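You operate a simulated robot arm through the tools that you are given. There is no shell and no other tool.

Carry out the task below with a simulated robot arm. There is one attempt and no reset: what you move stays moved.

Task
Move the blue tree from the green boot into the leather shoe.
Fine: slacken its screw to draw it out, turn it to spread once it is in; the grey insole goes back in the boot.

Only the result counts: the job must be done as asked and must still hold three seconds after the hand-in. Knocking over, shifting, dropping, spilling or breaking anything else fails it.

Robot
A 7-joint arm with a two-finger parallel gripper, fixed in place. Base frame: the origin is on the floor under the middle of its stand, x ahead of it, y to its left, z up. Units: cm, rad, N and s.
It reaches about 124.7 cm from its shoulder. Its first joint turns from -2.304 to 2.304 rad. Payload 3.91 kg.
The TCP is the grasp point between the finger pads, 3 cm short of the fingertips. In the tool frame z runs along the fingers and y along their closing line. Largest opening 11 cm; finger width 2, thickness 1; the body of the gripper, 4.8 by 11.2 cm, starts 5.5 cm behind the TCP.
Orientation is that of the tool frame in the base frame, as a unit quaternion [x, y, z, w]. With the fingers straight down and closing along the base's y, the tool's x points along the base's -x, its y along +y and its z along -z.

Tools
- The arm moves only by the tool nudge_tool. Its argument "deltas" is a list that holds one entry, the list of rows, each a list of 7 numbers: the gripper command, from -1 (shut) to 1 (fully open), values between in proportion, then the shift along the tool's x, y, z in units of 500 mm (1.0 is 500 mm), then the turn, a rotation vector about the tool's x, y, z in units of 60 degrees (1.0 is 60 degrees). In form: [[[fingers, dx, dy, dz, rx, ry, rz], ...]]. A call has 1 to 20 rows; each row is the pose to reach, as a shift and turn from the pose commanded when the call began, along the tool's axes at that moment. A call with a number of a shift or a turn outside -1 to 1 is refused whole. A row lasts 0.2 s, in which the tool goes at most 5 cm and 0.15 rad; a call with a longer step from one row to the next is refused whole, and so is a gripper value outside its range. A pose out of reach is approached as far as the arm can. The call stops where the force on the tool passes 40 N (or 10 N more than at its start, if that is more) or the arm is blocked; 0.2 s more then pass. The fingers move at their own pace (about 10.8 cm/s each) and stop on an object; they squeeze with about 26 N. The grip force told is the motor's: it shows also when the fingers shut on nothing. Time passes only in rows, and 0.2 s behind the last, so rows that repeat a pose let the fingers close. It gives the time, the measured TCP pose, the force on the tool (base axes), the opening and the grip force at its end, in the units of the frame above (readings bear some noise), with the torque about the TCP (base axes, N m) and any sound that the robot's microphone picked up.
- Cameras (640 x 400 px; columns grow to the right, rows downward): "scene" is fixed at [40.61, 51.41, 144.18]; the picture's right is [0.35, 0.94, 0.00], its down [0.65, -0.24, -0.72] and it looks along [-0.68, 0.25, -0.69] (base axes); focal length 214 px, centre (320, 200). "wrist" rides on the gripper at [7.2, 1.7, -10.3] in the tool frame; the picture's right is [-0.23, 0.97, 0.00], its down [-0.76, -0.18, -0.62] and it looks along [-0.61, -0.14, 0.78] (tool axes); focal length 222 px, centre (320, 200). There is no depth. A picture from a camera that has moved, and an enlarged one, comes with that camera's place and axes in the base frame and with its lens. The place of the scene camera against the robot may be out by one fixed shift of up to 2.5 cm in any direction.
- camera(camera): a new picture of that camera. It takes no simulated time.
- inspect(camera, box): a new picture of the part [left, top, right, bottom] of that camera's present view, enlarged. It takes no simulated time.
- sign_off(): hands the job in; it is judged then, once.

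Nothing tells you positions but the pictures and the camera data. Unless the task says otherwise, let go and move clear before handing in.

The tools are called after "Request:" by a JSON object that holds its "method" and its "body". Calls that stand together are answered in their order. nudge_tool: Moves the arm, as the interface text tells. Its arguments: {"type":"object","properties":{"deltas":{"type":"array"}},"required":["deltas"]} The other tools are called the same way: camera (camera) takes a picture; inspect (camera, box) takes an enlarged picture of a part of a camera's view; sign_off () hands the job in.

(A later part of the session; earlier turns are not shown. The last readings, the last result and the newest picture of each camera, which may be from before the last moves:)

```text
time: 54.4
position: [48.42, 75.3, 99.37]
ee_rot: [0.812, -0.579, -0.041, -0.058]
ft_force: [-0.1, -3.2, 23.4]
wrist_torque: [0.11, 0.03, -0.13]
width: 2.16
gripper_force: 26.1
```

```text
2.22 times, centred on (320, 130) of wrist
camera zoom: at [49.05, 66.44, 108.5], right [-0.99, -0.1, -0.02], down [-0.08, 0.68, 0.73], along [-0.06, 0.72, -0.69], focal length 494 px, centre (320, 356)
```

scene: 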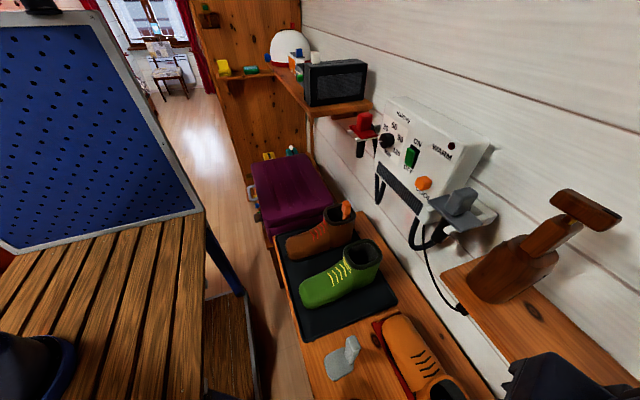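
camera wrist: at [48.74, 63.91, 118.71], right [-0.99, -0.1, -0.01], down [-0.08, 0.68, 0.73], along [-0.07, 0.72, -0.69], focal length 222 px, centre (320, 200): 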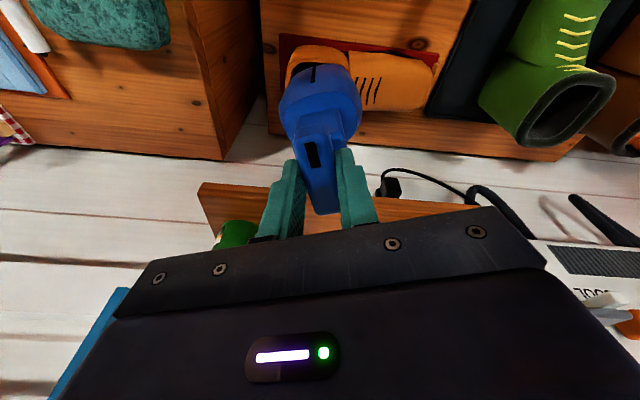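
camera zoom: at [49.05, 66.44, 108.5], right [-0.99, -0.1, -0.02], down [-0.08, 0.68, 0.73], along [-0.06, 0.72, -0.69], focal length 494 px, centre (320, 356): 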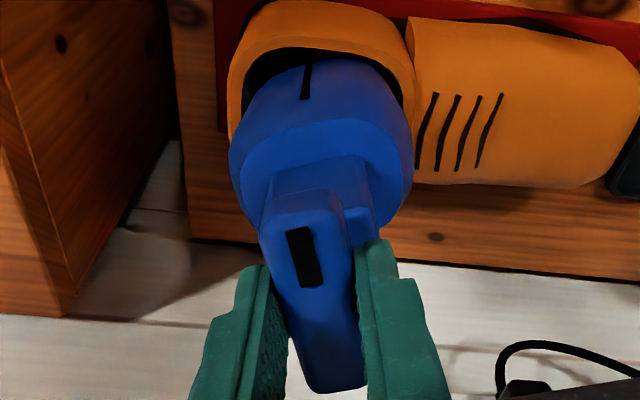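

The torque suggests the plug sits on the rim corners; the neck's edge direction shows the body is about 17° anticlockwise of the shoe's axis (the screw's travel is about 90°, and the body twisted a little in the boot). I'll lift 2 cm, turn the tree 17° clockwise and recentre.

Request:
{"method": "nudge_tool", "body": {"deltas": [[[-1, -0.002, 0, -0.0125, 0, 0, 0], [-1, -0.006, -0.001, -0.0255, 0, 0, 0], [-1, -0.0137, -0.0016, -0.0385, 0, 0, 0.09], [-1, -0.0137, -0.0016, -0.0385, 0, 0, 0.19], [-1, -0.0137, -0.0016, -0.0385, 0, 0, 0.283], [-1, -0.0137, -0.0016, -0.0385, 0, 0, 0.283]]]}}

Request:
{"method": "inspect", "body": {"camera": "wrist", "box": [200, 40, 440, 220]}}

Request:
{"method": "inspect", "body": {"camera": "wrist", "box": [270, 90, 370, 160]}}

Request:
{"method": "inspect", "body": {"camera": "scene", "box": [360, 300, 500, 400]}}

```text
time: 55.8
position: [48.29, 75.71, 101.12]
ee_rot: [0.719, -0.692, -0.048, -0.051]
ft_force: [0.1, -0.6, -2.9]
wrist_torque: [-0.07, -0.02, 0.0]
width: 2.13
gripper_force: 26.0
```

```text
2.22 times, centred on (320, 130) of wrist
camera zoom: at [46.71, 66.98, 110.3], right [-0.98, 0.19, 0.03], down [0.15, 0.67, 0.72], along [0.12, 0.71, -0.69], focal length 494 px, centre (320, 356)
```

zoom: 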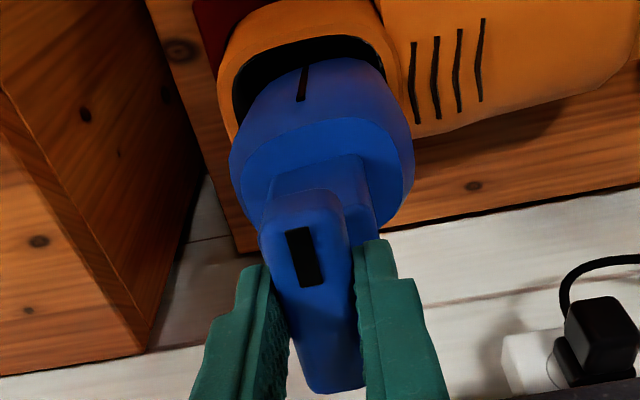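

```text
5.71 times, centred on (320, 125) of wrist
camera zoom: at [46.71, 66.98, 110.3], right [-0.98, 0.19, 0.03], down [0.15, 0.67, 0.72], along [0.12, 0.71, -0.69], focal length 1269 px, centre (320, 629)
```

zoom: 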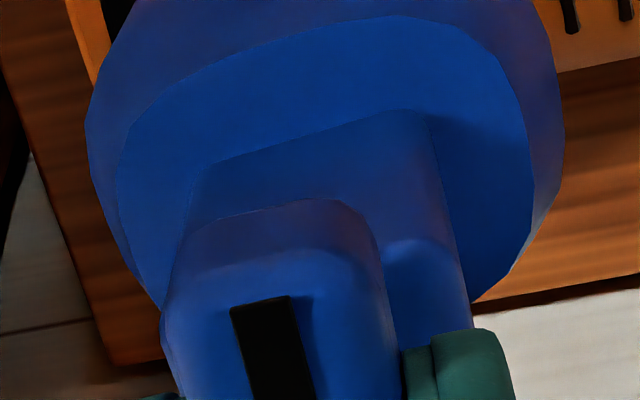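

```text
4.00 times, centred on (430, 350) of scene
camera zoom: at [40.61, 51.41, 144.18], right [0.35, 0.94, 0.0], down [0.65, -0.24, -0.72], along [-0.68, 0.25, -0.69], focal length 858 px, centre (-120, -400)
```

zoom: 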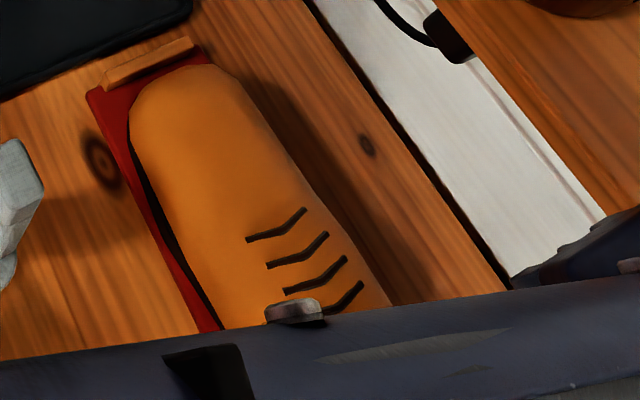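

The shoe seems to have shifted only ~0.4 cm. Body yaw now within a few degrees of the shoe's axis. Let me look closely at the opening around the plug before lowering again.

Request:
{"method": "inspect", "body": {"camera": "wrist", "box": [270, 30, 380, 110]}}

```text
5.00 times, centred on (325, 70) of wrist
camera zoom: at [46.71, 66.98, 110.3], right [-0.98, 0.19, 0.03], down [0.15, 0.67, 0.72], along [0.12, 0.71, -0.69], focal length 1111 px, centre (295, 850)
```

zoom: 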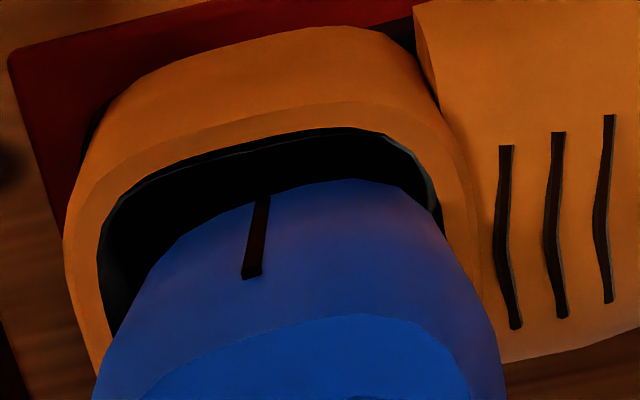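

Opening now centred near (48.65, 79.4), spanning about 9.3 × 8.4 cm against a plug of about 8.3 × 7.1. I'll raise 1 cm, reduce the lean to 4°, recentre, then check.

Request:
{"method": "nudge_tool", "body": {"deltas": [[[-1, -0.0028, 0, -0.0198, 0, 0, 0], [-1, -0.02, -0.004, -0.018, -0.0012, 0.033, 0], [-1, -0.0419, -0.0089, -0.0167, -0.0025, 0.0667, 0], [-1, -0.0419, -0.0089, -0.0167, -0.0025, 0.0667, 0]]]}}

Request:
{"method": "inspect", "body": {"camera": "wrist", "box": [270, 30, 380, 110]}}

Request:
{"method": "camera", "body": {"camera": "wrist"}}

```text
time: 56.8
position: [48.63, 77.65, 102.16]
ee_rot: [0.72, -0.693, -0.023, -0.025]
ft_force: [0.8, -7.6, -4.5]
wrist_torque: [-0.21, 0.02, -0.07]
width: 2.12
gripper_force: 25.4
```

```text
5.00 times, centred on (325, 70) of wrist
camera zoom: at [47.11, 69.6, 112.04], right [-0.98, 0.19, 0.01], down [0.15, 0.72, 0.67], along [0.12, 0.66, -0.74], focal length 1111 px, centre (295, 850)
```

zoom: 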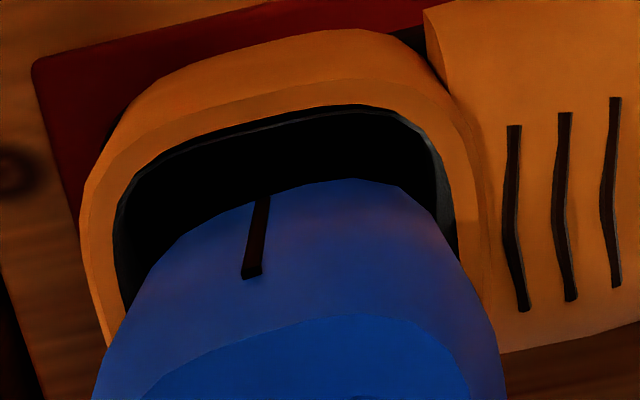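

```text
taken
camera wrist: at [47.11, 69.6, 112.04], right [-0.98, 0.19, 0.01], down [0.15, 0.72, 0.67], along [0.12, 0.66, -0.74], focal length 222 px, centre (320, 200)
```

wrist: 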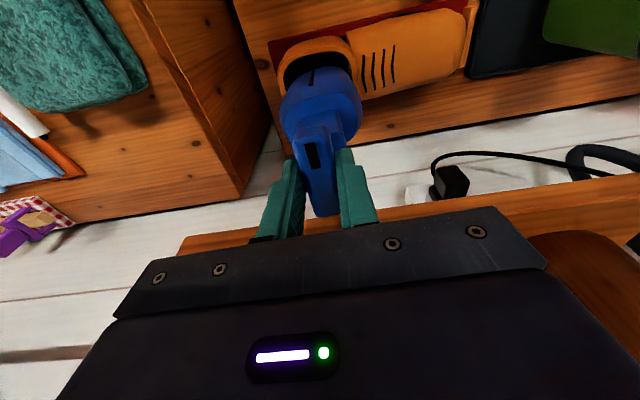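

The force (−7.6 N in y about 2 cm below the TCP) means the bar's end touched the shelf edge; I'll back off towards −y at once and go back to the 8° lean for entry.

Request:
{"method": "nudge_tool", "body": {"deltas": [[[-1, 0.02, 0.0008, 0.0003, 0, 0, 0], [-1, 0.0343, 0.0013, 0.0006, 0.0012, -0.033, 0], [-1, 0.0343, 0.0013, 0.0006, 0.0025, -0.0667, 0], [-1, 0.0343, 0.0013, 0.0006, 0.0025, -0.0667, 0]]]}}

Request:
{"method": "inspect", "body": {"camera": "wrist", "box": [270, 30, 380, 110]}}

Request:
{"method": "inspect", "body": {"camera": "scene", "box": [430, 180, 640, 400]}}

```text
time: 57.8
position: [48.59, 76.0, 102.07]
ee_rot: [0.719, -0.692, -0.048, -0.05]
ft_force: [0.2, 0.2, -2.5]
wrist_torque: [-0.08, 0.02, 0.03]
width: 2.12
gripper_force: 26.2
```

```text
5.00 times, centred on (325, 70) of wrist
camera zoom: at [47.09, 67.29, 111.28], right [-0.98, 0.19, 0.03], down [0.15, 0.67, 0.72], along [0.12, 0.71, -0.69], focal length 1111 px, centre (295, 850)
```

zoom: 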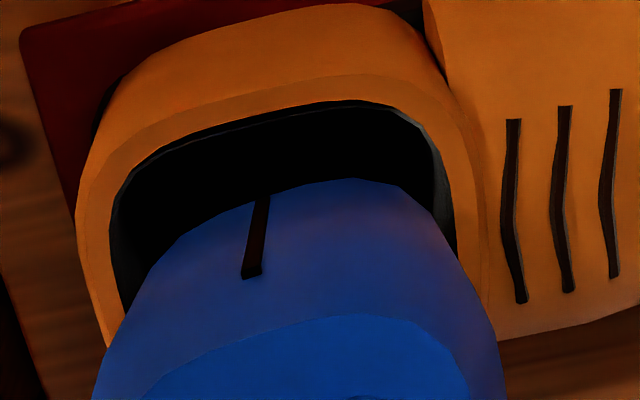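

```text
1.82 times, centred on (535, 290) of scene
camera zoom: at [40.61, 51.41, 144.18], right [0.35, 0.94, 0.0], down [0.65, -0.24, -0.72], along [-0.68, 0.25, -0.69], focal length 390 px, centre (-71, 36)
```

zoom: 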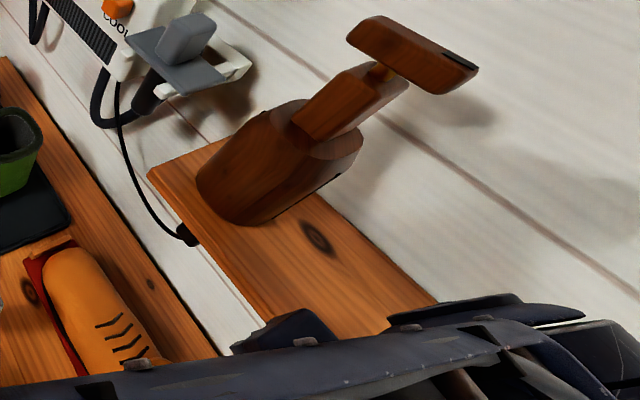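

Request:
{"method": "nudge_tool", "body": {"deltas": [[[-1, 0.0012, 0, 0.0087, 0, 0, 0], [-1, 0.0024, 0, 0.0174, 0, 0, 0], [-1, 0.0037, 0, 0.0261, 0, 0, 0], [-1, 0.0049, 0, 0.0348, 0, 0, 0], [-1, 0.0061, 0.0003, 0.0436, 0, 0, 0]]]}}

Request:
{"method": "inspect", "body": {"camera": "wrist", "box": [270, 30, 380, 110]}}

```text
time: 59.0
position: [48.58, 75.92, 100.03]
ee_rot: [0.719, -0.692, -0.048, -0.052]
ft_force: [0.0, -2.8, 3.6]
wrist_torque: [-0.11, 0.04, 0.01]
width: 2.11
gripper_force: 26.5
```

```text
5.00 times, centred on (325, 70) of wrist
camera zoom: at [47.08, 67.24, 109.16], right [-0.98, 0.19, 0.03], down [0.15, 0.67, 0.72], along [0.12, 0.72, -0.69], focal length 1111 px, centre (295, 850)
```

zoom: 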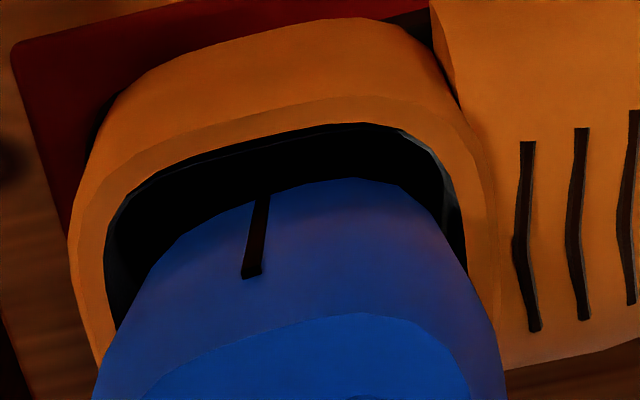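

Request:
{"method": "nudge_tool", "body": {"deltas": [[[-1, 0.002, 0, -0.0116, 0, 0, 0], [-1, 0.0105, 0.0004, -0.0116, 0, 0, 0], [-1, 0.0105, 0.0004, -0.0116, 0, 0, 0], [-1, 0.012, 0.0005, -0.002, 0, 0, 0], [-1, 0.0133, 0.0006, 0.008, 0, 0, 0], [-1, 0.0147, 0.0006, 0.0181, 0, 0, 0]]]}}

Request:
{"method": "inspect", "body": {"camera": "wrist", "box": [270, 30, 380, 110]}}

```text
time: 60.4
position: [48.49, 75.38, 98.78]
ee_rot: [0.719, -0.692, -0.049, -0.051]
ft_force: [0.3, -0.1, -3.5]
wrist_torque: [-0.1, 0.01, 0.0]
width: 2.1
gripper_force: 25.8
```

```text
5.00 times, centred on (325, 70) of wrist
camera zoom: at [47.05, 66.65, 108.08], right [-0.98, 0.19, 0.03], down [0.15, 0.67, 0.72], along [0.12, 0.71, -0.69], focal length 1111 px, centre (295, 850)
```

zoom: 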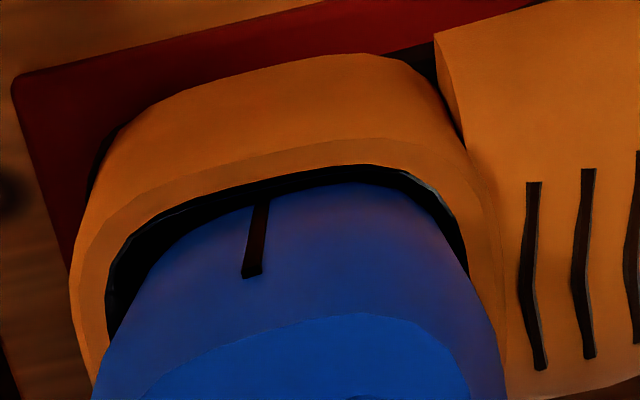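

The plug has entered the opening with no contact force. Lowering along the tree's axis.

Request:
{"method": "nudge_tool", "body": {"deltas": [[[-1, 0, 0, 0.008, 0, 0, 0], [-1, 0, 0, 0.016, 0, 0, 0], [-1, 0, 0, 0.024, 0, 0, 0], [-1, 0, 0, 0.032, 0, 0, 0]]]}}

Request:
{"method": "inspect", "body": {"camera": "wrist", "box": [270, 30, 380, 110]}}

```text
time: 61.4
position: [48.54, 75.49, 97.26]
ee_rot: [0.719, -0.692, -0.049, -0.051]
ft_force: [0.6, -0.3, -3.7]
wrist_torque: [-0.05, 0.02, 0.02]
width: 2.12
gripper_force: 26.1
```

```text
5.00 times, centred on (325, 70) of wrist
camera zoom: at [47.07, 66.86, 106.45], right [-0.98, 0.19, 0.03], down [0.15, 0.67, 0.72], along [0.12, 0.71, -0.69], focal length 1111 px, centre (295, 850)
```

zoom: 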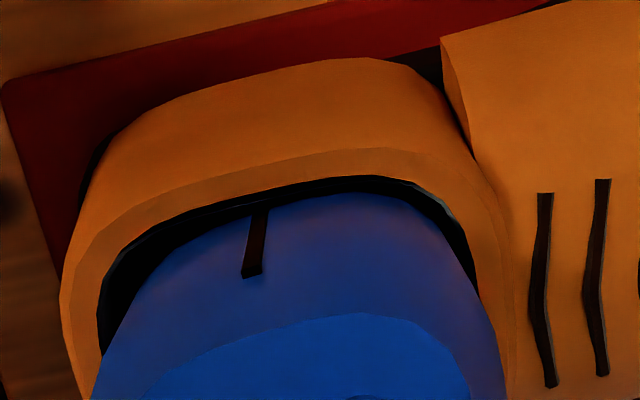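

Request:
{"method": "nudge_tool", "body": {"deltas": [[[-1, -0.0052, -0.0002, 0.008, -0.0005, 0.0125, 0], [-1, -0.0104, -0.0004, 0.016, -0.001, 0.025, 0], [-1, -0.0156, -0.0006, 0.0239, -0.0014, 0.0375, 0], [-1, -0.0208, -0.0008, 0.0318, -0.0019, 0.05, 0]]]}}

Request:
{"method": "inspect", "body": {"camera": "wrist", "box": [260, 30, 380, 110]}}

```text
time: 62.4
position: [48.54, 76.83, 95.74]
ee_rot: [0.72, -0.693, -0.029, -0.032]
ft_force: [0.3, 0.2, -2.5]
wrist_torque: [-0.06, -0.05, 0.01]
width: 2.14
gripper_force: 26.9
```

```text
5.00 times, centred on (320, 70) of wrist
camera zoom: at [47.06, 68.65, 105.51], right [-0.98, 0.19, 0.02], down [0.15, 0.71, 0.69], along [0.12, 0.68, -0.73], focal length 1111 px, centre (320, 850)
```

zoom: 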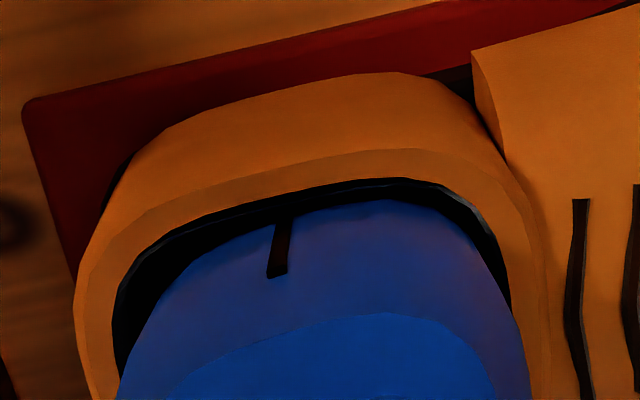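

Request:
{"method": "nudge_tool", "body": {"deltas": [[[-1, -0.0012, 0, 0.0077, -0.0001, 0.0033, 0], [-1, -0.0024, 0, 0.0153, -0.0002, 0.0067, 0], [-1, -0.0037, -0.0001, 0.023, -0.0004, 0.01, 0], [-1, -0.0049, -0.0002, 0.0306, -0.0005, 0.0133, 0], [-1, -0.0061, -0.0002, 0.0383, -0.0006, 0.0167, 0]]]}}

Request:
{"method": "inspect", "body": {"camera": "wrist", "box": [260, 30, 380, 110]}}

```text
time: 63.3
position: [48.67, 76.93, 94.9]
ee_rot: [0.719, -0.694, -0.026, -0.028]
ft_force: [-7.4, -23.0, 6.7]
wrist_torque: [1.82, -0.61, 0.02]
width: 2.11
gripper_force: 25.8
stopped in row 4: the force on the tool passed its limit at 44 N (the readings are from after the stop); the commanded pose is now the measured one
```

```text
5.00 times, centred on (320, 70) of wrist
camera zoom: at [47.16, 68.85, 104.66], right [-0.98, 0.19, 0.01], down [0.15, 0.72, 0.68], along [0.12, 0.67, -0.73], focal length 1111 px, centre (320, 850)
```

zoom: 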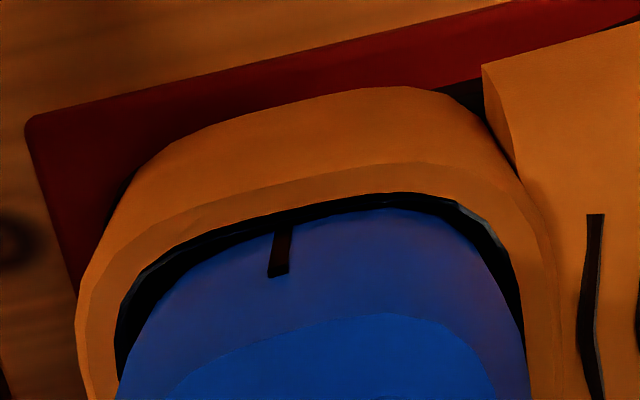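

The gripper body met the shelf's front edge (contact about 7 cm above the TCP). I'll relieve it immediately by moving the TCP towards −y and leaning back to about 8.5°, pivoting about the shoe rim.

Request:
{"method": "nudge_tool", "body": {"deltas": [[[-1, 0.0075, 0.0006, -0.0006, 0.0008, -0.0228, 0], [-1, 0.015, 0.0012, -0.0012, 0.0016, -0.0455, 0], [-1, 0.0225, 0.0018, -0.0017, 0.0024, -0.0683, 0], [-1, 0.0225, 0.0018, -0.0017, 0.0024, -0.0683, 0]]]}}

Request:
{"method": "inspect", "body": {"camera": "wrist", "box": [260, 30, 380, 110]}}

Request:
{"method": "inspect", "body": {"camera": "scene", "box": [430, 180, 640, 400]}}

Request:
{"method": "inspect", "body": {"camera": "scene", "box": [360, 300, 500, 400]}}

```text
time: 64.3
position: [48.66, 75.85, 94.86]
ee_rot: [0.717, -0.693, -0.05, -0.053]
ft_force: [-1.0, 0.1, -4.3]
wrist_torque: [-0.35, 0.18, 0.05]
width: 2.11
gripper_force: 25.9
```

```text
5.00 times, centred on (320, 70) of wrist
camera zoom: at [47.13, 67.12, 103.93], right [-0.98, 0.19, 0.03], down [0.15, 0.67, 0.73], along [0.12, 0.72, -0.68], focal length 1111 px, centre (320, 850)
```

zoom: 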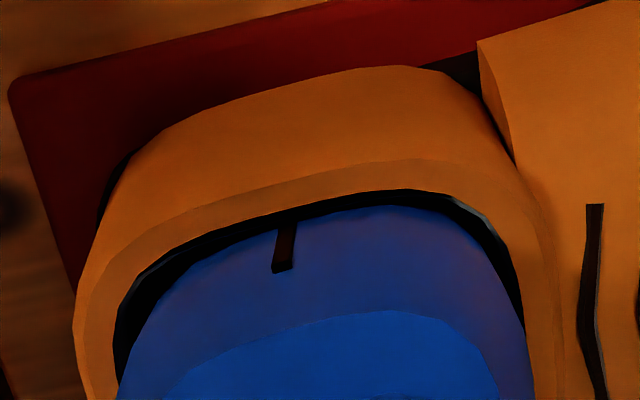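

```text
1.82 times, centred on (535, 290) of scene
camera zoom: at [40.61, 51.41, 144.18], right [0.35, 0.94, 0.0], down [0.65, -0.24, -0.72], along [-0.68, 0.25, -0.69], focal length 390 px, centre (-71, 36)
```

zoom: 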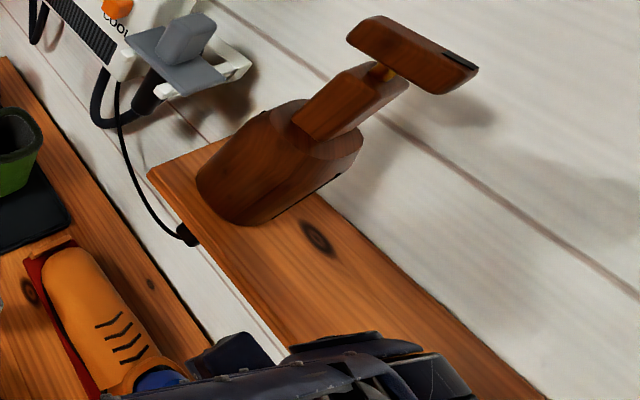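

```text
4.00 times, centred on (430, 350) of scene
camera zoom: at [40.61, 51.41, 144.18], right [0.35, 0.94, 0.0], down [0.65, -0.24, -0.72], along [-0.68, 0.25, -0.69], focal length 858 px, centre (-120, -400)
```

zoom: 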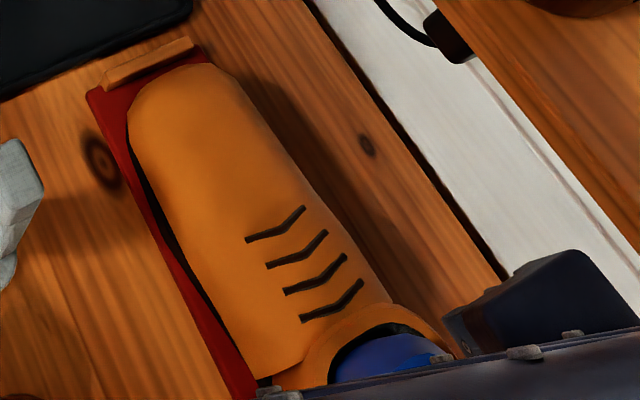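

Relieved; the shoe and wooden tree haven't moved further. Now lower along the tree's axis until the plug touches the shoe floor.

Request:
{"method": "nudge_tool", "body": {"deltas": [[[-1, 0, 0, 0.005, 0, 0, 0], [-1, 0, 0, 0.01, 0, 0, 0], [-1, 0, 0, 0.015, 0, 0, 0], [-1, 0, 0, 0.02, 0, 0, 0]]]}}

Request:
{"method": "inspect", "body": {"camera": "wrist", "box": [260, 30, 380, 110]}}

```text
time: 65.3
position: [48.8, 76.14, 94.29]
ee_rot: [0.718, -0.692, -0.052, -0.056]
ft_force: [-0.4, 0.1, 9.0]
wrist_torque: [-0.56, 0.2, 0.05]
width: 2.13
gripper_force: 25.8
stopped in row 4: the force on the tool passed its limit at 42 N (the readings are from after the stop); the commanded pose is now the measured one
```

```text
5.00 times, centred on (320, 70) of wrist
camera zoom: at [47.2, 67.36, 103.36], right [-0.98, 0.19, 0.03], down [0.15, 0.66, 0.73], along [0.12, 0.72, -0.68], focal length 1111 px, centre (320, 850)
```

zoom: 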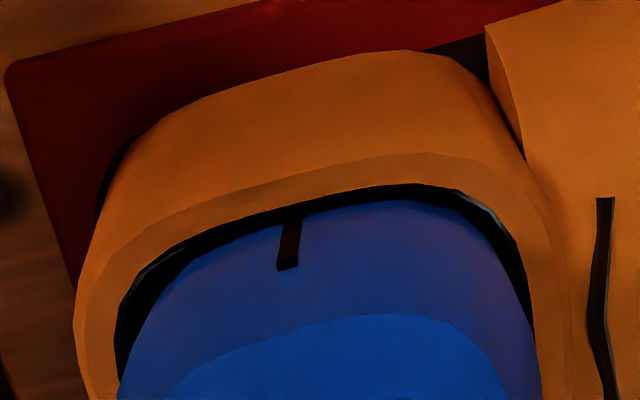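

The plug rests on the shoe floor (TCP z≈94.3). I'll relax by a hair, release, and back out along the tool axis.

Request:
{"method": "nudge_tool", "body": {"deltas": [[[-0.8, 0, 0, 0, 0, 0, 0], [-0.6, 0, 0, 0, 0, 0, 0], [-0.4, 0, 0, 0, 0, 0, 0], [-0.2, 0, 0, 0, 0, 0, 0], [-0.1, 0, 0, 0, 0, 0, 0], [-0.1, 0, 0, -0.03, 0, 0, 0], [-0.1, 0, 0, -0.08, 0, 0, 0], [-0.1, 0, 0, -0.14, 0, 0, 0]]]}}

Request:
{"method": "camera", "body": {"camera": "wrist"}}

Request:
{"method": "inspect", "body": {"camera": "wrist", "box": [240, 40, 400, 200]}}

Request:
{"method": "inspect", "body": {"camera": "scene", "box": [360, 280, 520, 400]}}

```text
time: 67.1
position: [48.72, 75.27, 101.14]
ee_rot: [0.718, -0.692, -0.051, -0.056]
ft_force: [-0.2, -0.1, -1.3]
wrist_torque: [-0.04, 0.01, 0.04]
width: 4.92
gripper_force: 0.1
```

```text
taken
camera wrist: at [47.19, 66.32, 110.24], right [-0.98, 0.19, 0.03], down [0.15, 0.66, 0.73], along [0.12, 0.72, -0.68], focal length 222 px, centre (320, 200)
```

wrist: 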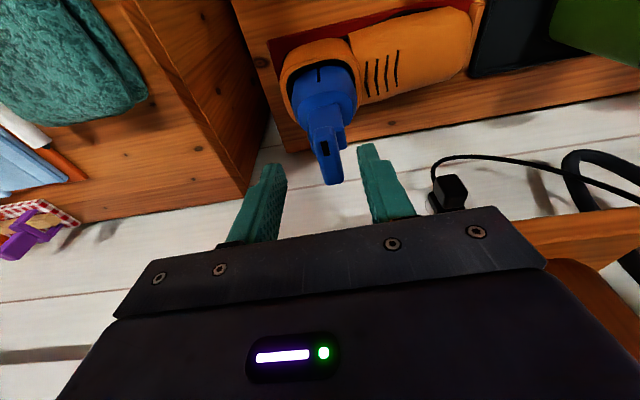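

```text
2.50 times, centred on (320, 120) of wrist
camera zoom: at [47.19, 66.32, 110.24], right [-0.98, 0.19, 0.03], down [0.15, 0.66, 0.73], along [0.12, 0.72, -0.68], focal length 555 px, centre (320, 400)
```

zoom: 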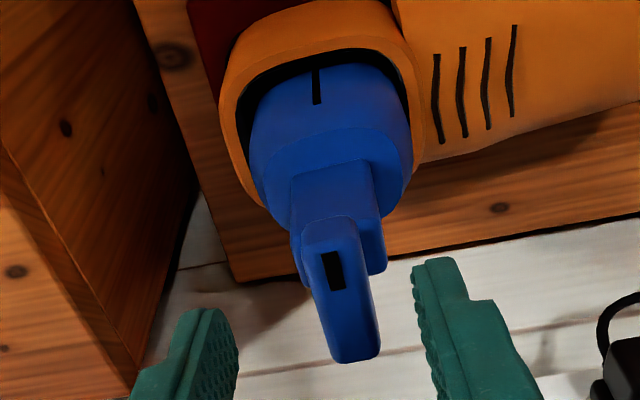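

```text
3.33 times, centred on (440, 340) of scene
camera zoom: at [40.61, 51.41, 144.18], right [0.35, 0.94, 0.0], down [0.65, -0.24, -0.72], along [-0.68, 0.25, -0.69], focal length 715 px, centre (-80, -267)
```

zoom: 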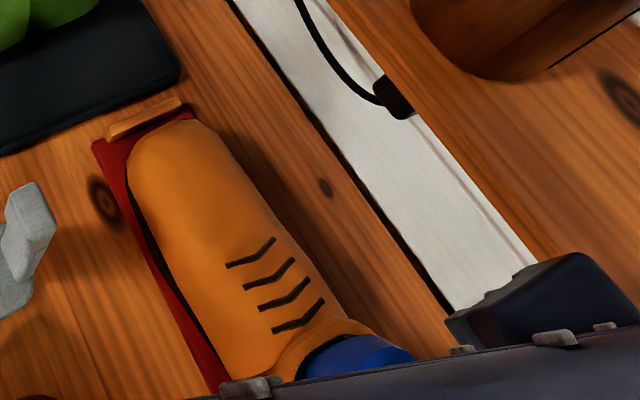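

The tree now stands upright in the shoe, bar along y, centred about (48.3, 79.4), top ≈ 92.8. I'll back away, lean the gripper 60° out towards −y and come in under the shelf to turn the screw.

Request:
{"method": "nudge_tool", "body": {"deltas": [[[-0.1, 0.06, 0.005, -0.009, 0, 0, 0], [-0.1, 0.12, 0.01, -0.018, 0, 0, 0], [-0.1, 0.1775, 0.0149, -0.0272, 0.0045, -0.122, 0.0005], [-0.1, 0.1775, 0.0149, -0.0272, 0.009, -0.244, 0.001], [-0.1, 0.1775, 0.0149, -0.0272, 0.0135, -0.366, 0.0016], [-0.1, 0.1775, 0.0149, -0.0272, 0.018, -0.488, 0.0021], [-0.1, 0.1775, 0.0149, -0.0272, 0.0226, -0.61, 0.0026], [-0.1, 0.1775, 0.0149, -0.0272, 0.0271, -0.732, 0.0032], [-0.1, 0.1775, 0.0149, -0.0272, 0.0316, -0.8546, 0.0037]]]}}

Request:
{"method": "camera", "body": {"camera": "wrist"}}

Request:
{"method": "camera", "body": {"camera": "scene"}}

```text
time: 69.1
position: [48.15, 66.06, 101.15]
ee_rot: [0.623, -0.601, -0.347, -0.362]
ft_force: [-1.1, 0.4, 0.1]
wrist_torque: [0.0, 0.0, -0.02]
width: 4.98
gripper_force: 0.0
```

```text
taken
camera wrist: at [46.7, 53.49, 99.97], right [-0.98, 0.1, 0.16], down [0.15, -0.16, 0.98], along [0.12, 0.98, 0.14], focal length 222 px, centre (320, 200)
```

wrist: 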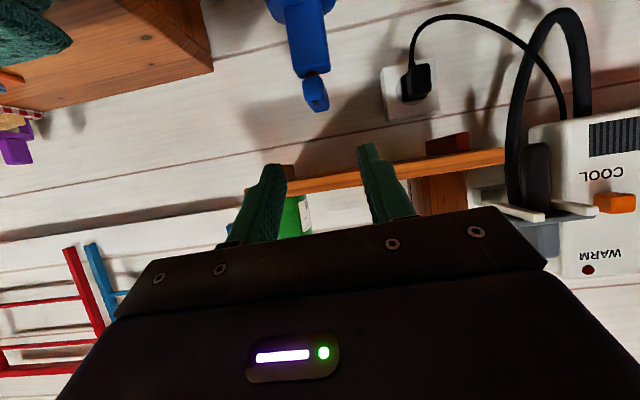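

```text
taken
```

scene: 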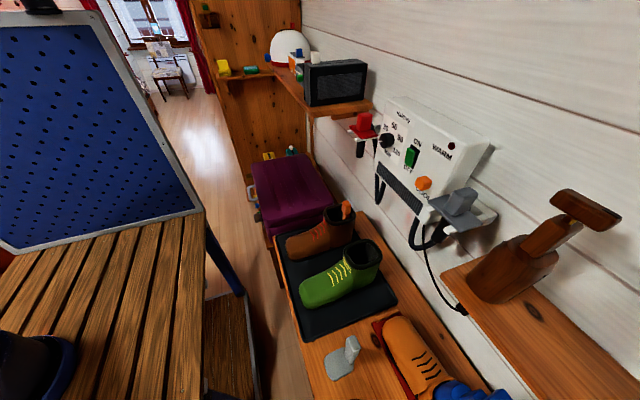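

Request:
{"method": "inspect", "body": {"camera": "wrist", "box": [220, 0, 420, 125]}}

Request:
{"method": "inspect", "body": {"camera": "wrist", "box": [240, 100, 400, 200]}}

Request:
{"method": "inspect", "body": {"camera": "scene", "box": [360, 280, 520, 400]}}

```text
3.20 times, centred on (320, 62) of wrist
camera zoom: at [46.7, 53.49, 99.97], right [-0.98, 0.1, 0.16], down [0.15, -0.16, 0.98], along [0.12, 0.98, 0.14], focal length 711 px, centre (320, 640)
```

zoom: 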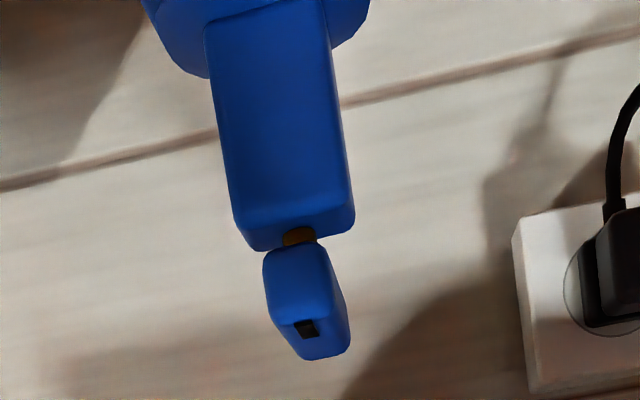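

```text
4.00 times, centred on (320, 150) of wrist
camera zoom: at [46.7, 53.49, 99.97], right [-0.98, 0.1, 0.16], down [0.15, -0.16, 0.98], along [0.12, 0.98, 0.14], focal length 888 px, centre (320, 400)
```

zoom: 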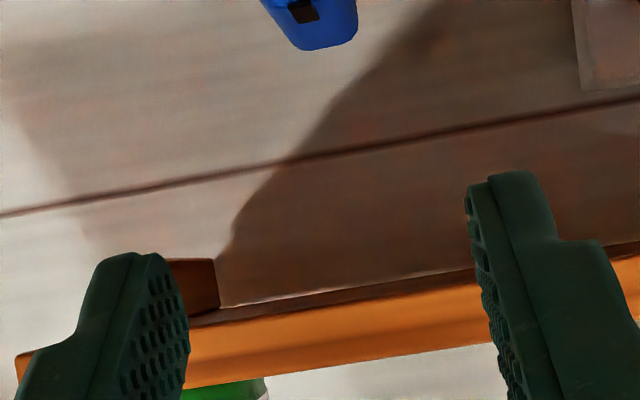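

```text
3.33 times, centred on (440, 340) of scene
camera zoom: at [40.61, 51.41, 144.18], right [0.35, 0.94, 0.0], down [0.65, -0.24, -0.72], along [-0.68, 0.25, -0.69], focal length 715 px, centre (-80, -267)
```

zoom: 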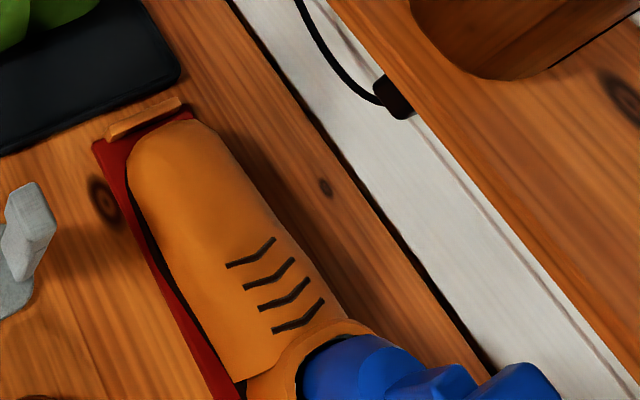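

From here the tree is upright: bar z≈91.2–93.15, axis ≈ (48.25, 79.5); shelf front y≈81, z 101–103. I'll line up along the leaning tool axis, 8 cm short of the bar.

Request:
{"method": "nudge_tool", "body": {"deltas": [[[-0.1, 0.01, 0, 0.06, 0.015, 0.0006, 0.009], [-0.1, 0.0215, -0.0009, 0.1236, 0.0304, 0.0012, 0.0175], [-0.1, 0.0215, -0.0009, 0.1236, 0.0304, 0.0012, 0.0175]]]}}

Request:
{"method": "camera", "body": {"camera": "wrist"}}

Request:
{"method": "inspect", "body": {"camera": "wrist", "box": [240, 60, 400, 200]}}

```text
time: 69.9
position: [48.38, 70.97, 97.2]
ee_rot: [-0.612, 0.613, 0.339, 0.368]
ft_force: [0.3, 0.1, 0.4]
wrist_torque: [-0.01, -0.01, 0.0]
width: 4.97
gripper_force: 0.0
```

```text
taken
camera wrist: at [46.37, 58.38, 95.95], right [-0.98, 0.14, 0.16], down [0.14, -0.16, 0.98], along [0.16, 0.98, 0.14], focal length 222 px, centre (320, 200)
```

wrist: 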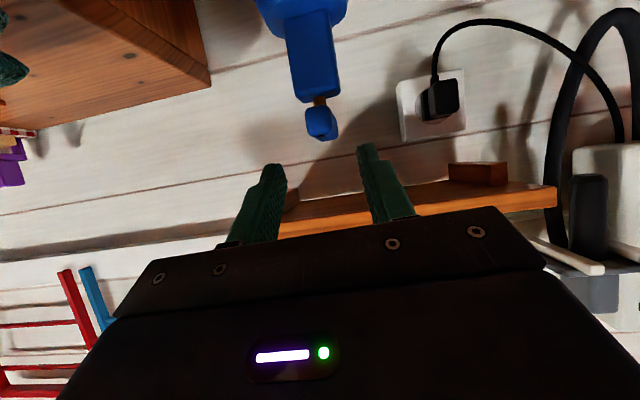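

```text
2.86 times, centred on (320, 130) of wrist
camera zoom: at [46.37, 58.38, 95.95], right [-0.98, 0.14, 0.16], down [0.14, -0.16, 0.98], along [0.16, 0.98, 0.14], focal length 635 px, centre (320, 400)
```

zoom: 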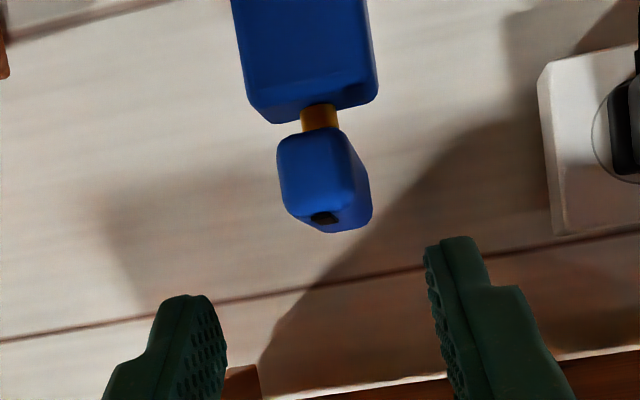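

Request:
{"method": "nudge_tool", "body": {"deltas": [[[-0.1, -0.0005, 0.003, 0.05, -0.0303, -0.0012, 0.02], [-0.1, -0.0005, 0.0062, 0.1, -0.0303, -0.0012, 0.02], [-0.1, -0.0005, 0.0062, 0.135, -0.0303, -0.0012, 0.02], [-0.1, -0.0005, 0.0062, 0.158, -0.0303, -0.0012, 0.02]]]}}

Request:
{"method": "inspect", "body": {"camera": "wrist", "box": [240, 60, 400, 200]}}

Request:
{"method": "camera", "body": {"camera": "scene"}}

```text
time: 70.9
position: [48.3, 77.76, 93.2]
ee_rot: [-0.61, 0.614, 0.353, 0.355]
ft_force: [0.0, -0.5, -0.4]
wrist_torque: [-0.03, 0.0, -0.01]
width: 4.94
gripper_force: 0.2
```

```text
2.86 times, centred on (320, 130) of wrist
camera zoom: at [46.49, 65.2, 92.05], right [-0.97, 0.12, 0.2], down [0.18, -0.16, 0.97], along [0.15, 0.98, 0.14], focal length 635 px, centre (320, 400)
```

zoom: 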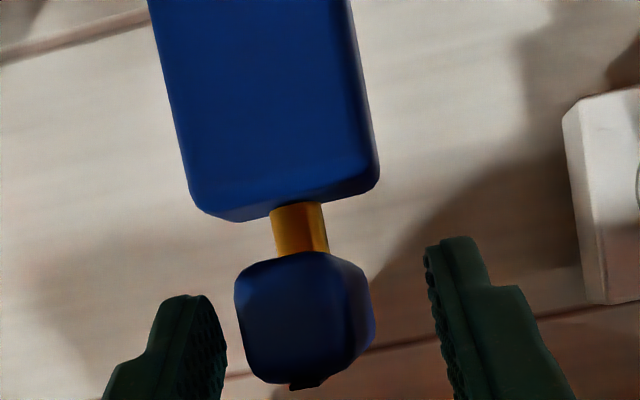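

```text
taken
```

scene: 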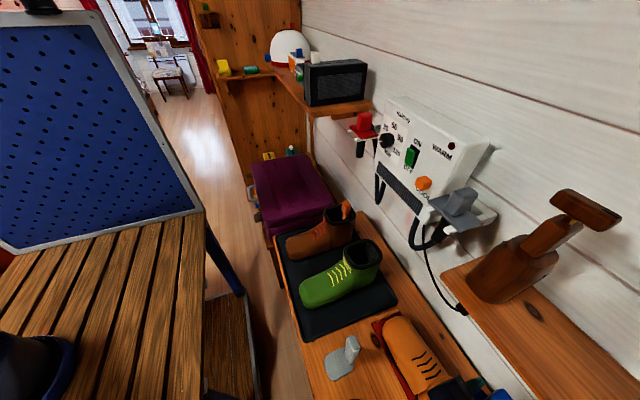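

Request:
{"method": "nudge_tool", "body": {"deltas": [[[-0.1, 0, -0.006, 0, 0, 0, 0], [-0.5, 0, -0.006, 0, 0, 0, 0], [-1, 0, -0.006, 0, 0, 0, 0], [-1, 0, -0.006, 0, 0, 0, 0]]]}}

Request:
{"method": "inspect", "body": {"camera": "wrist", "box": [240, 60, 400, 200]}}

```text
time: 71.9
position: [48.64, 77.77, 93.14]
ee_rot: [-0.611, 0.613, 0.353, 0.355]
ft_force: [-0.7, -0.5, -0.1]
wrist_torque: [-0.05, 0.15, 0.02]
width: 2.14
gripper_force: 25.7
```

```text
2.86 times, centred on (320, 130) of wrist
camera zoom: at [46.78, 65.2, 92.07], right [-0.97, 0.12, 0.2], down [0.18, -0.16, 0.97], along [0.15, 0.98, 0.14], focal length 635 px, centre (320, 400)
```

zoom: 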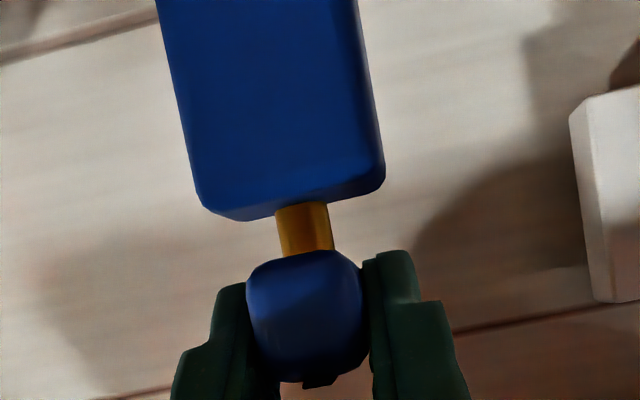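

Gripped the bar at a lean. Now turning clockwise (to spread) about the tree's vertical axis, first 30°, watching the torque.

Request:
{"method": "nudge_tool", "body": {"deltas": [[[-1, -0.0001, 0.003, 0.0001, 0.0722, 0, 0.0415], [-1, -0.0003, 0.006, 0.0004, 0.1444, 0.0002, 0.083], [-1, -0.0006, 0.009, 0.001, 0.2167, 0.0003, 0.1245], [-1, -0.001, 0.0118, 0.0018, 0.2889, 0.0003, 0.166], [-1, -0.0016, 0.0146, 0.0028, 0.3611, 0.0004, 0.2075], [-1, -0.0023, 0.0173, 0.004, 0.4333, 0.0005, 0.249]]]}}

Request:
{"method": "inspect", "body": {"camera": "wrist", "box": [240, 0, 400, 200]}}

Request:
{"method": "inspect", "body": {"camera": "scene", "box": [360, 280, 520, 400]}}

```text
time: 73.3
position: [47.78, 77.91, 93.21]
ee_rot: [-0.43, 0.751, 0.249, 0.434]
ft_force: [-5.7, -1.2, 10.9]
wrist_torque: [-0.02, 0.52, 0.09]
width: 2.15
gripper_force: 25.8
```

```text
2.00 times, centred on (320, 100) of wrist
camera zoom: at [39.89, 67.99, 92.1], right [-0.78, 0.59, 0.2], down [0.07, -0.23, 0.97], along [0.62, 0.77, 0.14], focal length 444 px, centre (320, 400)
```

zoom: 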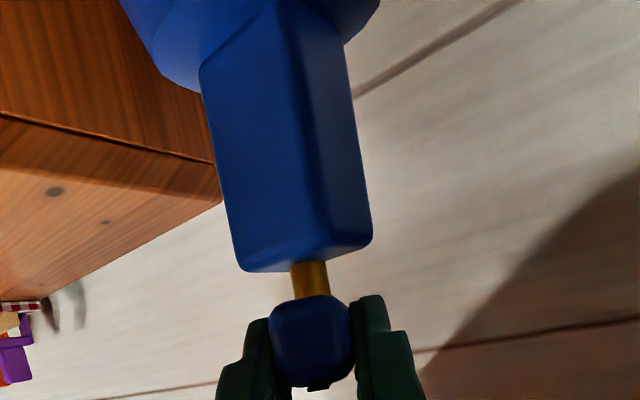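

```text
3.33 times, centred on (440, 340) of scene
camera zoom: at [40.61, 51.41, 144.18], right [0.35, 0.94, 0.0], down [0.65, -0.24, -0.72], along [-0.68, 0.25, -0.69], focal length 715 px, centre (-80, -267)
```

zoom: 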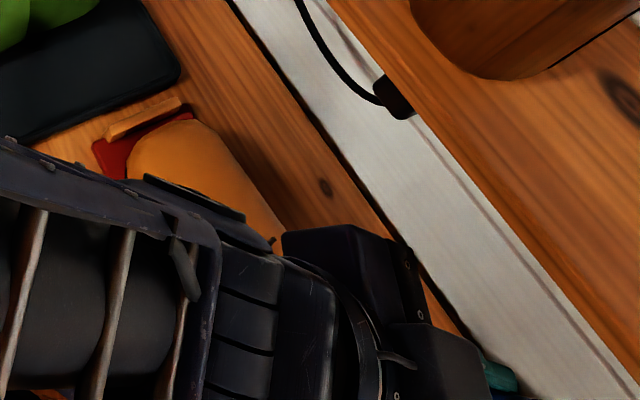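

Request:
{"method": "nudge_tool", "body": {"deltas": [[[-1, -0.0016, 0.0034, -0.0032, 0, 0, 0], [-1, -0.0016, 0.0034, -0.0032, 0, 0, 0]]]}}

```text
time: 73.9
position: [47.51, 77.88, 93.22]
ee_rot: [-0.432, 0.751, 0.249, 0.433]
ft_force: [0.5, 0.2, 0.0]
wrist_torque: [0.15, -0.28, -0.03]
width: 2.16
gripper_force: 25.9
```

Forces vanish with that axis correction (axis x≈48.35). Continuing clockwise another 25°.

Request:
{"method": "nudge_tool", "body": {"deltas": [[[-1, 0, 0.0032, 0, 0.0722, 0, 0.0415], [-1, -0.0001, 0.0064, 0.0002, 0.1443, -0.0001, 0.083], [-1, -0.0004, 0.0095, 0.0007, 0.2165, -0.0002, 0.1245], [-1, -0.0008, 0.0126, 0.0013, 0.2887, -0.0003, 0.1659], [-1, -0.0013, 0.0156, 0.0023, 0.3608, -0.0003, 0.2074]]]}}

Request:
{"method": "inspect", "body": {"camera": "wrist", "box": [240, 0, 400, 200]}}

Request:
{"method": "camera", "body": {"camera": "scene"}}

```text
time: 75.1
position: [47.01, 78.47, 93.38]
ee_rot: [-0.258, 0.826, 0.149, 0.478]
ft_force: [-0.7, 0.5, -0.1]
wrist_torque: [-0.04, 0.02, -0.04]
width: 2.15
gripper_force: 26.0
```

```text
2.00 times, centred on (320, 100) of wrist
camera zoom: at [35.62, 72.74, 92.22], right [-0.46, 0.86, 0.2], down [-0.03, -0.24, 0.97], along [0.89, 0.44, 0.14], focal length 444 px, centre (320, 400)
```

zoom: 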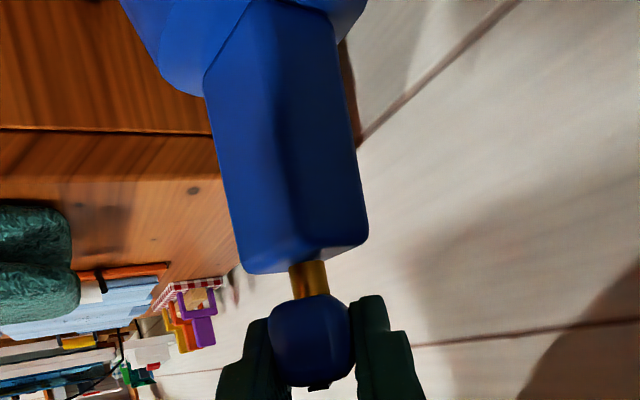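

```text
taken
```

scene: 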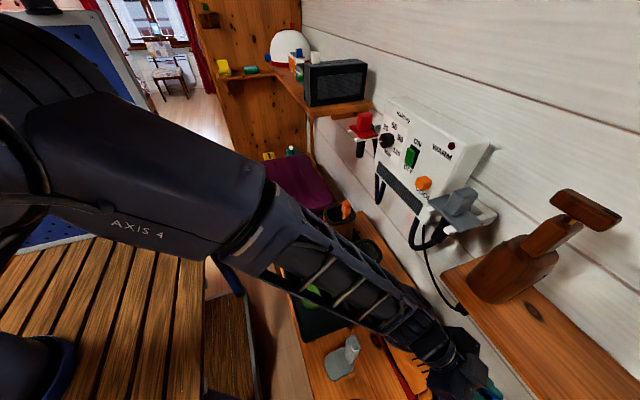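

Request:
{"method": "inspect", "body": {"camera": "wrist", "box": [260, 0, 360, 100]}}

Request:
{"method": "camera", "body": {"camera": "wrist"}}

```text
4.00 times, centred on (310, 50) of wrist
camera zoom: at [35.62, 72.74, 92.22], right [-0.46, 0.86, 0.2], down [-0.03, -0.24, 0.97], along [0.89, 0.44, 0.14], focal length 888 px, centre (360, 800)
```

zoom: 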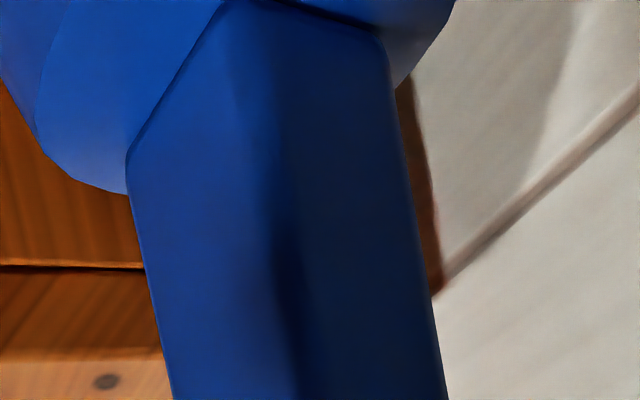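

```text
taken
camera wrist: at [35.62, 72.74, 92.22], right [-0.46, 0.86, 0.2], down [-0.03, -0.24, 0.97], along [0.89, 0.44, 0.14], focal length 222 px, centre (320, 200)
```

wrist: 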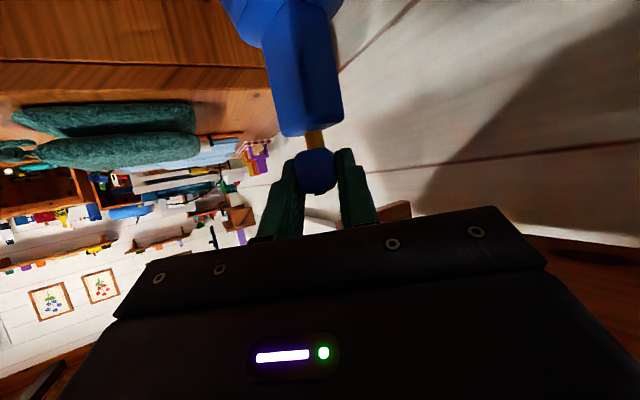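

The turn is about 55° now with negligible torque. The shelf limits further sweep with this grip, so I'll release, back out, and regrip the bar by its ends with the gripper leaning towards (+x, −y).

Request:
{"method": "nudge_tool", "body": {"deltas": [[[-0.5, 0, 0, 0, 0, 0, 0], [-0.2, 0, 0, 0, 0, 0, 0], [-0.2, 0, 0, 0, 0, 0, 0], [-0.2, 0, 0, -0.05, 0, 0, 0], [-0.2, 0, 0, -0.11, 0, 0, 0], [-0.2, 0, 0, -0.18, 0, 0, 0]]]}}

Request:
{"method": "camera", "body": {"camera": "wrist"}}

Request:
{"method": "inspect", "body": {"camera": "wrist", "box": [240, 0, 400, 160]}}

```text
time: 76.5
position: [40.55, 74.12, 97.81]
ee_rot: [-0.258, 0.827, 0.148, 0.477]
ft_force: [0.6, 0.3, -0.6]
wrist_torque: [-0.01, 0.01, -0.02]
width: 4.38
gripper_force: 0.1
```

```text
taken
camera wrist: at [29.16, 68.25, 96.64], right [-0.46, 0.86, 0.2], down [-0.03, -0.24, 0.97], along [0.89, 0.44, 0.14], focal length 222 px, centre (320, 200)
```

wrist: 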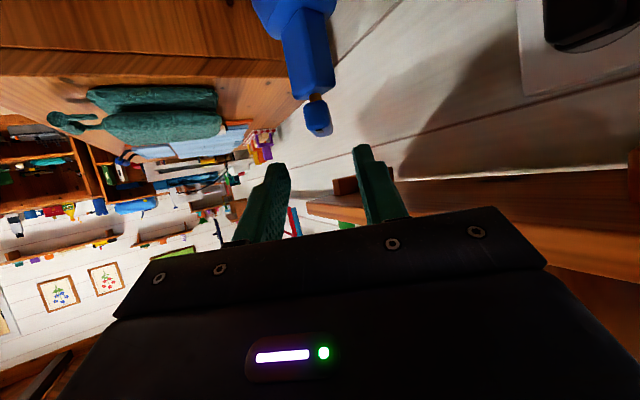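

```text
2.50 times, centred on (320, 80) of wrist
camera zoom: at [29.16, 68.25, 96.64], right [-0.46, 0.86, 0.2], down [-0.03, -0.24, 0.97], along [0.89, 0.44, 0.14], focal length 555 px, centre (320, 500)
```

zoom: 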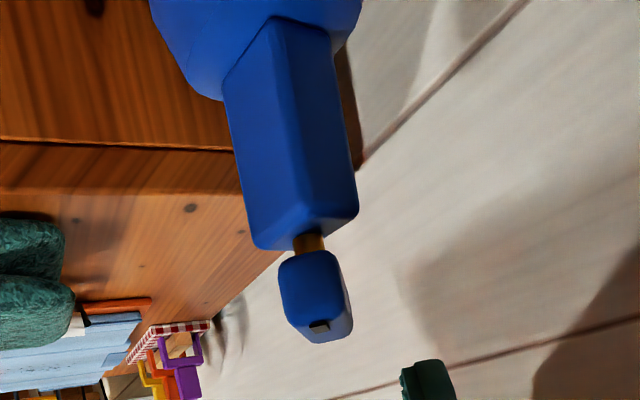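

Request:
{"method": "nudge_tool", "body": {"deltas": [[[-0.2, -0.01, -0.038, -0.011, -0.108, 0, -0.062], [0.2, -0.02, -0.076, -0.021, -0.2165, 0, -0.1245], [0.64, -0.03, -0.114, -0.032, -0.325, 0, -0.187], [0.64, -0.04, -0.152, -0.043, -0.433, 0, -0.249], [0.64, -0.05, -0.19, -0.053, -0.541, 0, -0.311], [0.64, -0.06, -0.228, -0.064, -0.6495, 0, -0.3735]]]}}

Request:
{"method": "camera", "body": {"camera": "wrist"}}

Request:
{"method": "camera", "body": {"camera": "scene"}}

```text
time: 77.9
position: [45.9, 64.01, 102.08]
ee_rot: [-0.555, 0.665, 0.321, 0.384]
ft_force: [-0.5, 0.7, 0.1]
wrist_torque: [-0.01, -0.05, -0.06]
width: 9.01
gripper_force: 0.0
```

```text
taken
camera wrist: at [42.02, 51.88, 100.99], right [-0.94, 0.28, 0.2], down [0.15, -0.19, 0.97], along [0.31, 0.94, 0.14], focal length 222 px, centre (320, 200)
```

wrist: 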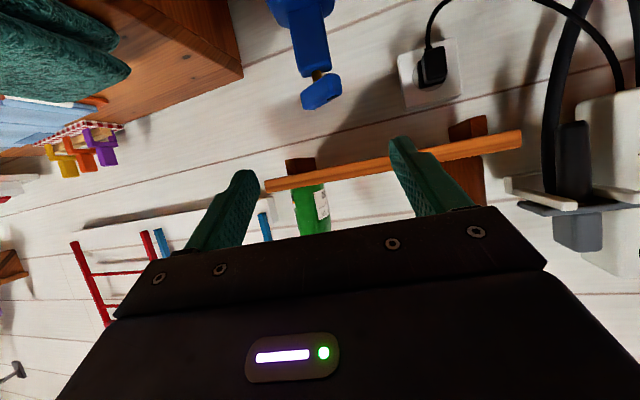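

```text
taken
```

scene: 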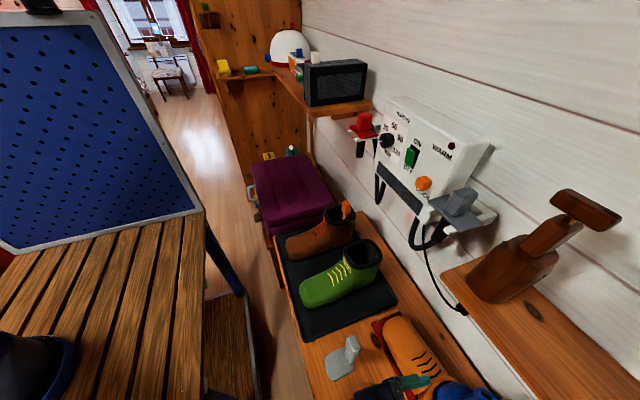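

Request:
{"method": "nudge_tool", "body": {"deltas": [[[0.64, -0.0112, -0.0254, 0.0067, -0.1091, 0.0001, -0.063], [0.64, -0.0224, -0.0508, 0.0134, -0.2183, 0.0002, -0.1259], [0.64, -0.0337, -0.0762, 0.02, -0.3274, 0.0003, -0.1889], [0.64, -0.0449, -0.1016, 0.0267, -0.4365, 0.0004, -0.2519], [0.64, -0.0561, -0.127, 0.0334, -0.5457, 0.0005, -0.3148], [0.64, -0.0673, -0.1524, 0.0401, -0.6548, 0.0006, -0.3778]]]}}

Request:
{"method": "camera", "body": {"camera": "wrist"}}

```text
time: 79.3
position: [54.13, 66.03, 103.93]
ee_rot: [0.769, -0.398, -0.445, -0.23]
ft_force: [0.6, -0.8, 0.3]
wrist_torque: [0.03, 0.03, -0.01]
width: 9.04
gripper_force: 0.0
```

```text
taken
camera wrist: at [59.95, 54.7, 102.76], right [-0.86, -0.47, 0.2], down [0.24, -0.03, 0.97], along [-0.45, 0.88, 0.14], focal length 222 px, centre (320, 200)
```

wrist: 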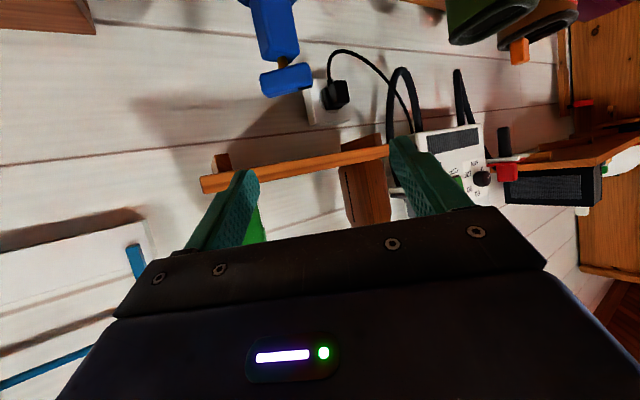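

Request:
{"method": "inspect", "body": {"camera": "wrist", "box": [200, 0, 360, 120]}}

```text
3.33 times, centred on (280, 60) of wrist
camera zoom: at [59.95, 54.7, 102.76], right [-0.86, -0.47, 0.2], down [0.24, -0.03, 0.97], along [-0.45, 0.88, 0.14], focal length 740 px, centre (453, 667)
```

zoom: 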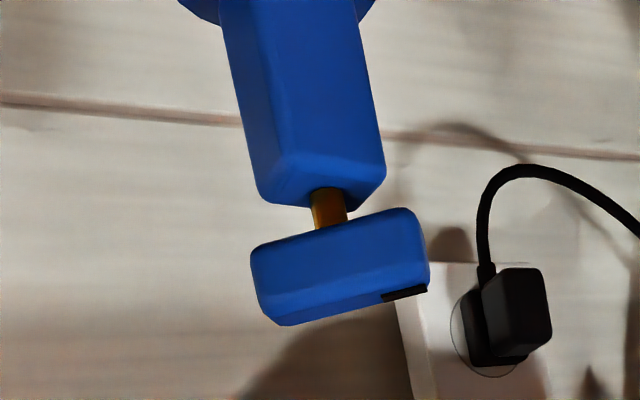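

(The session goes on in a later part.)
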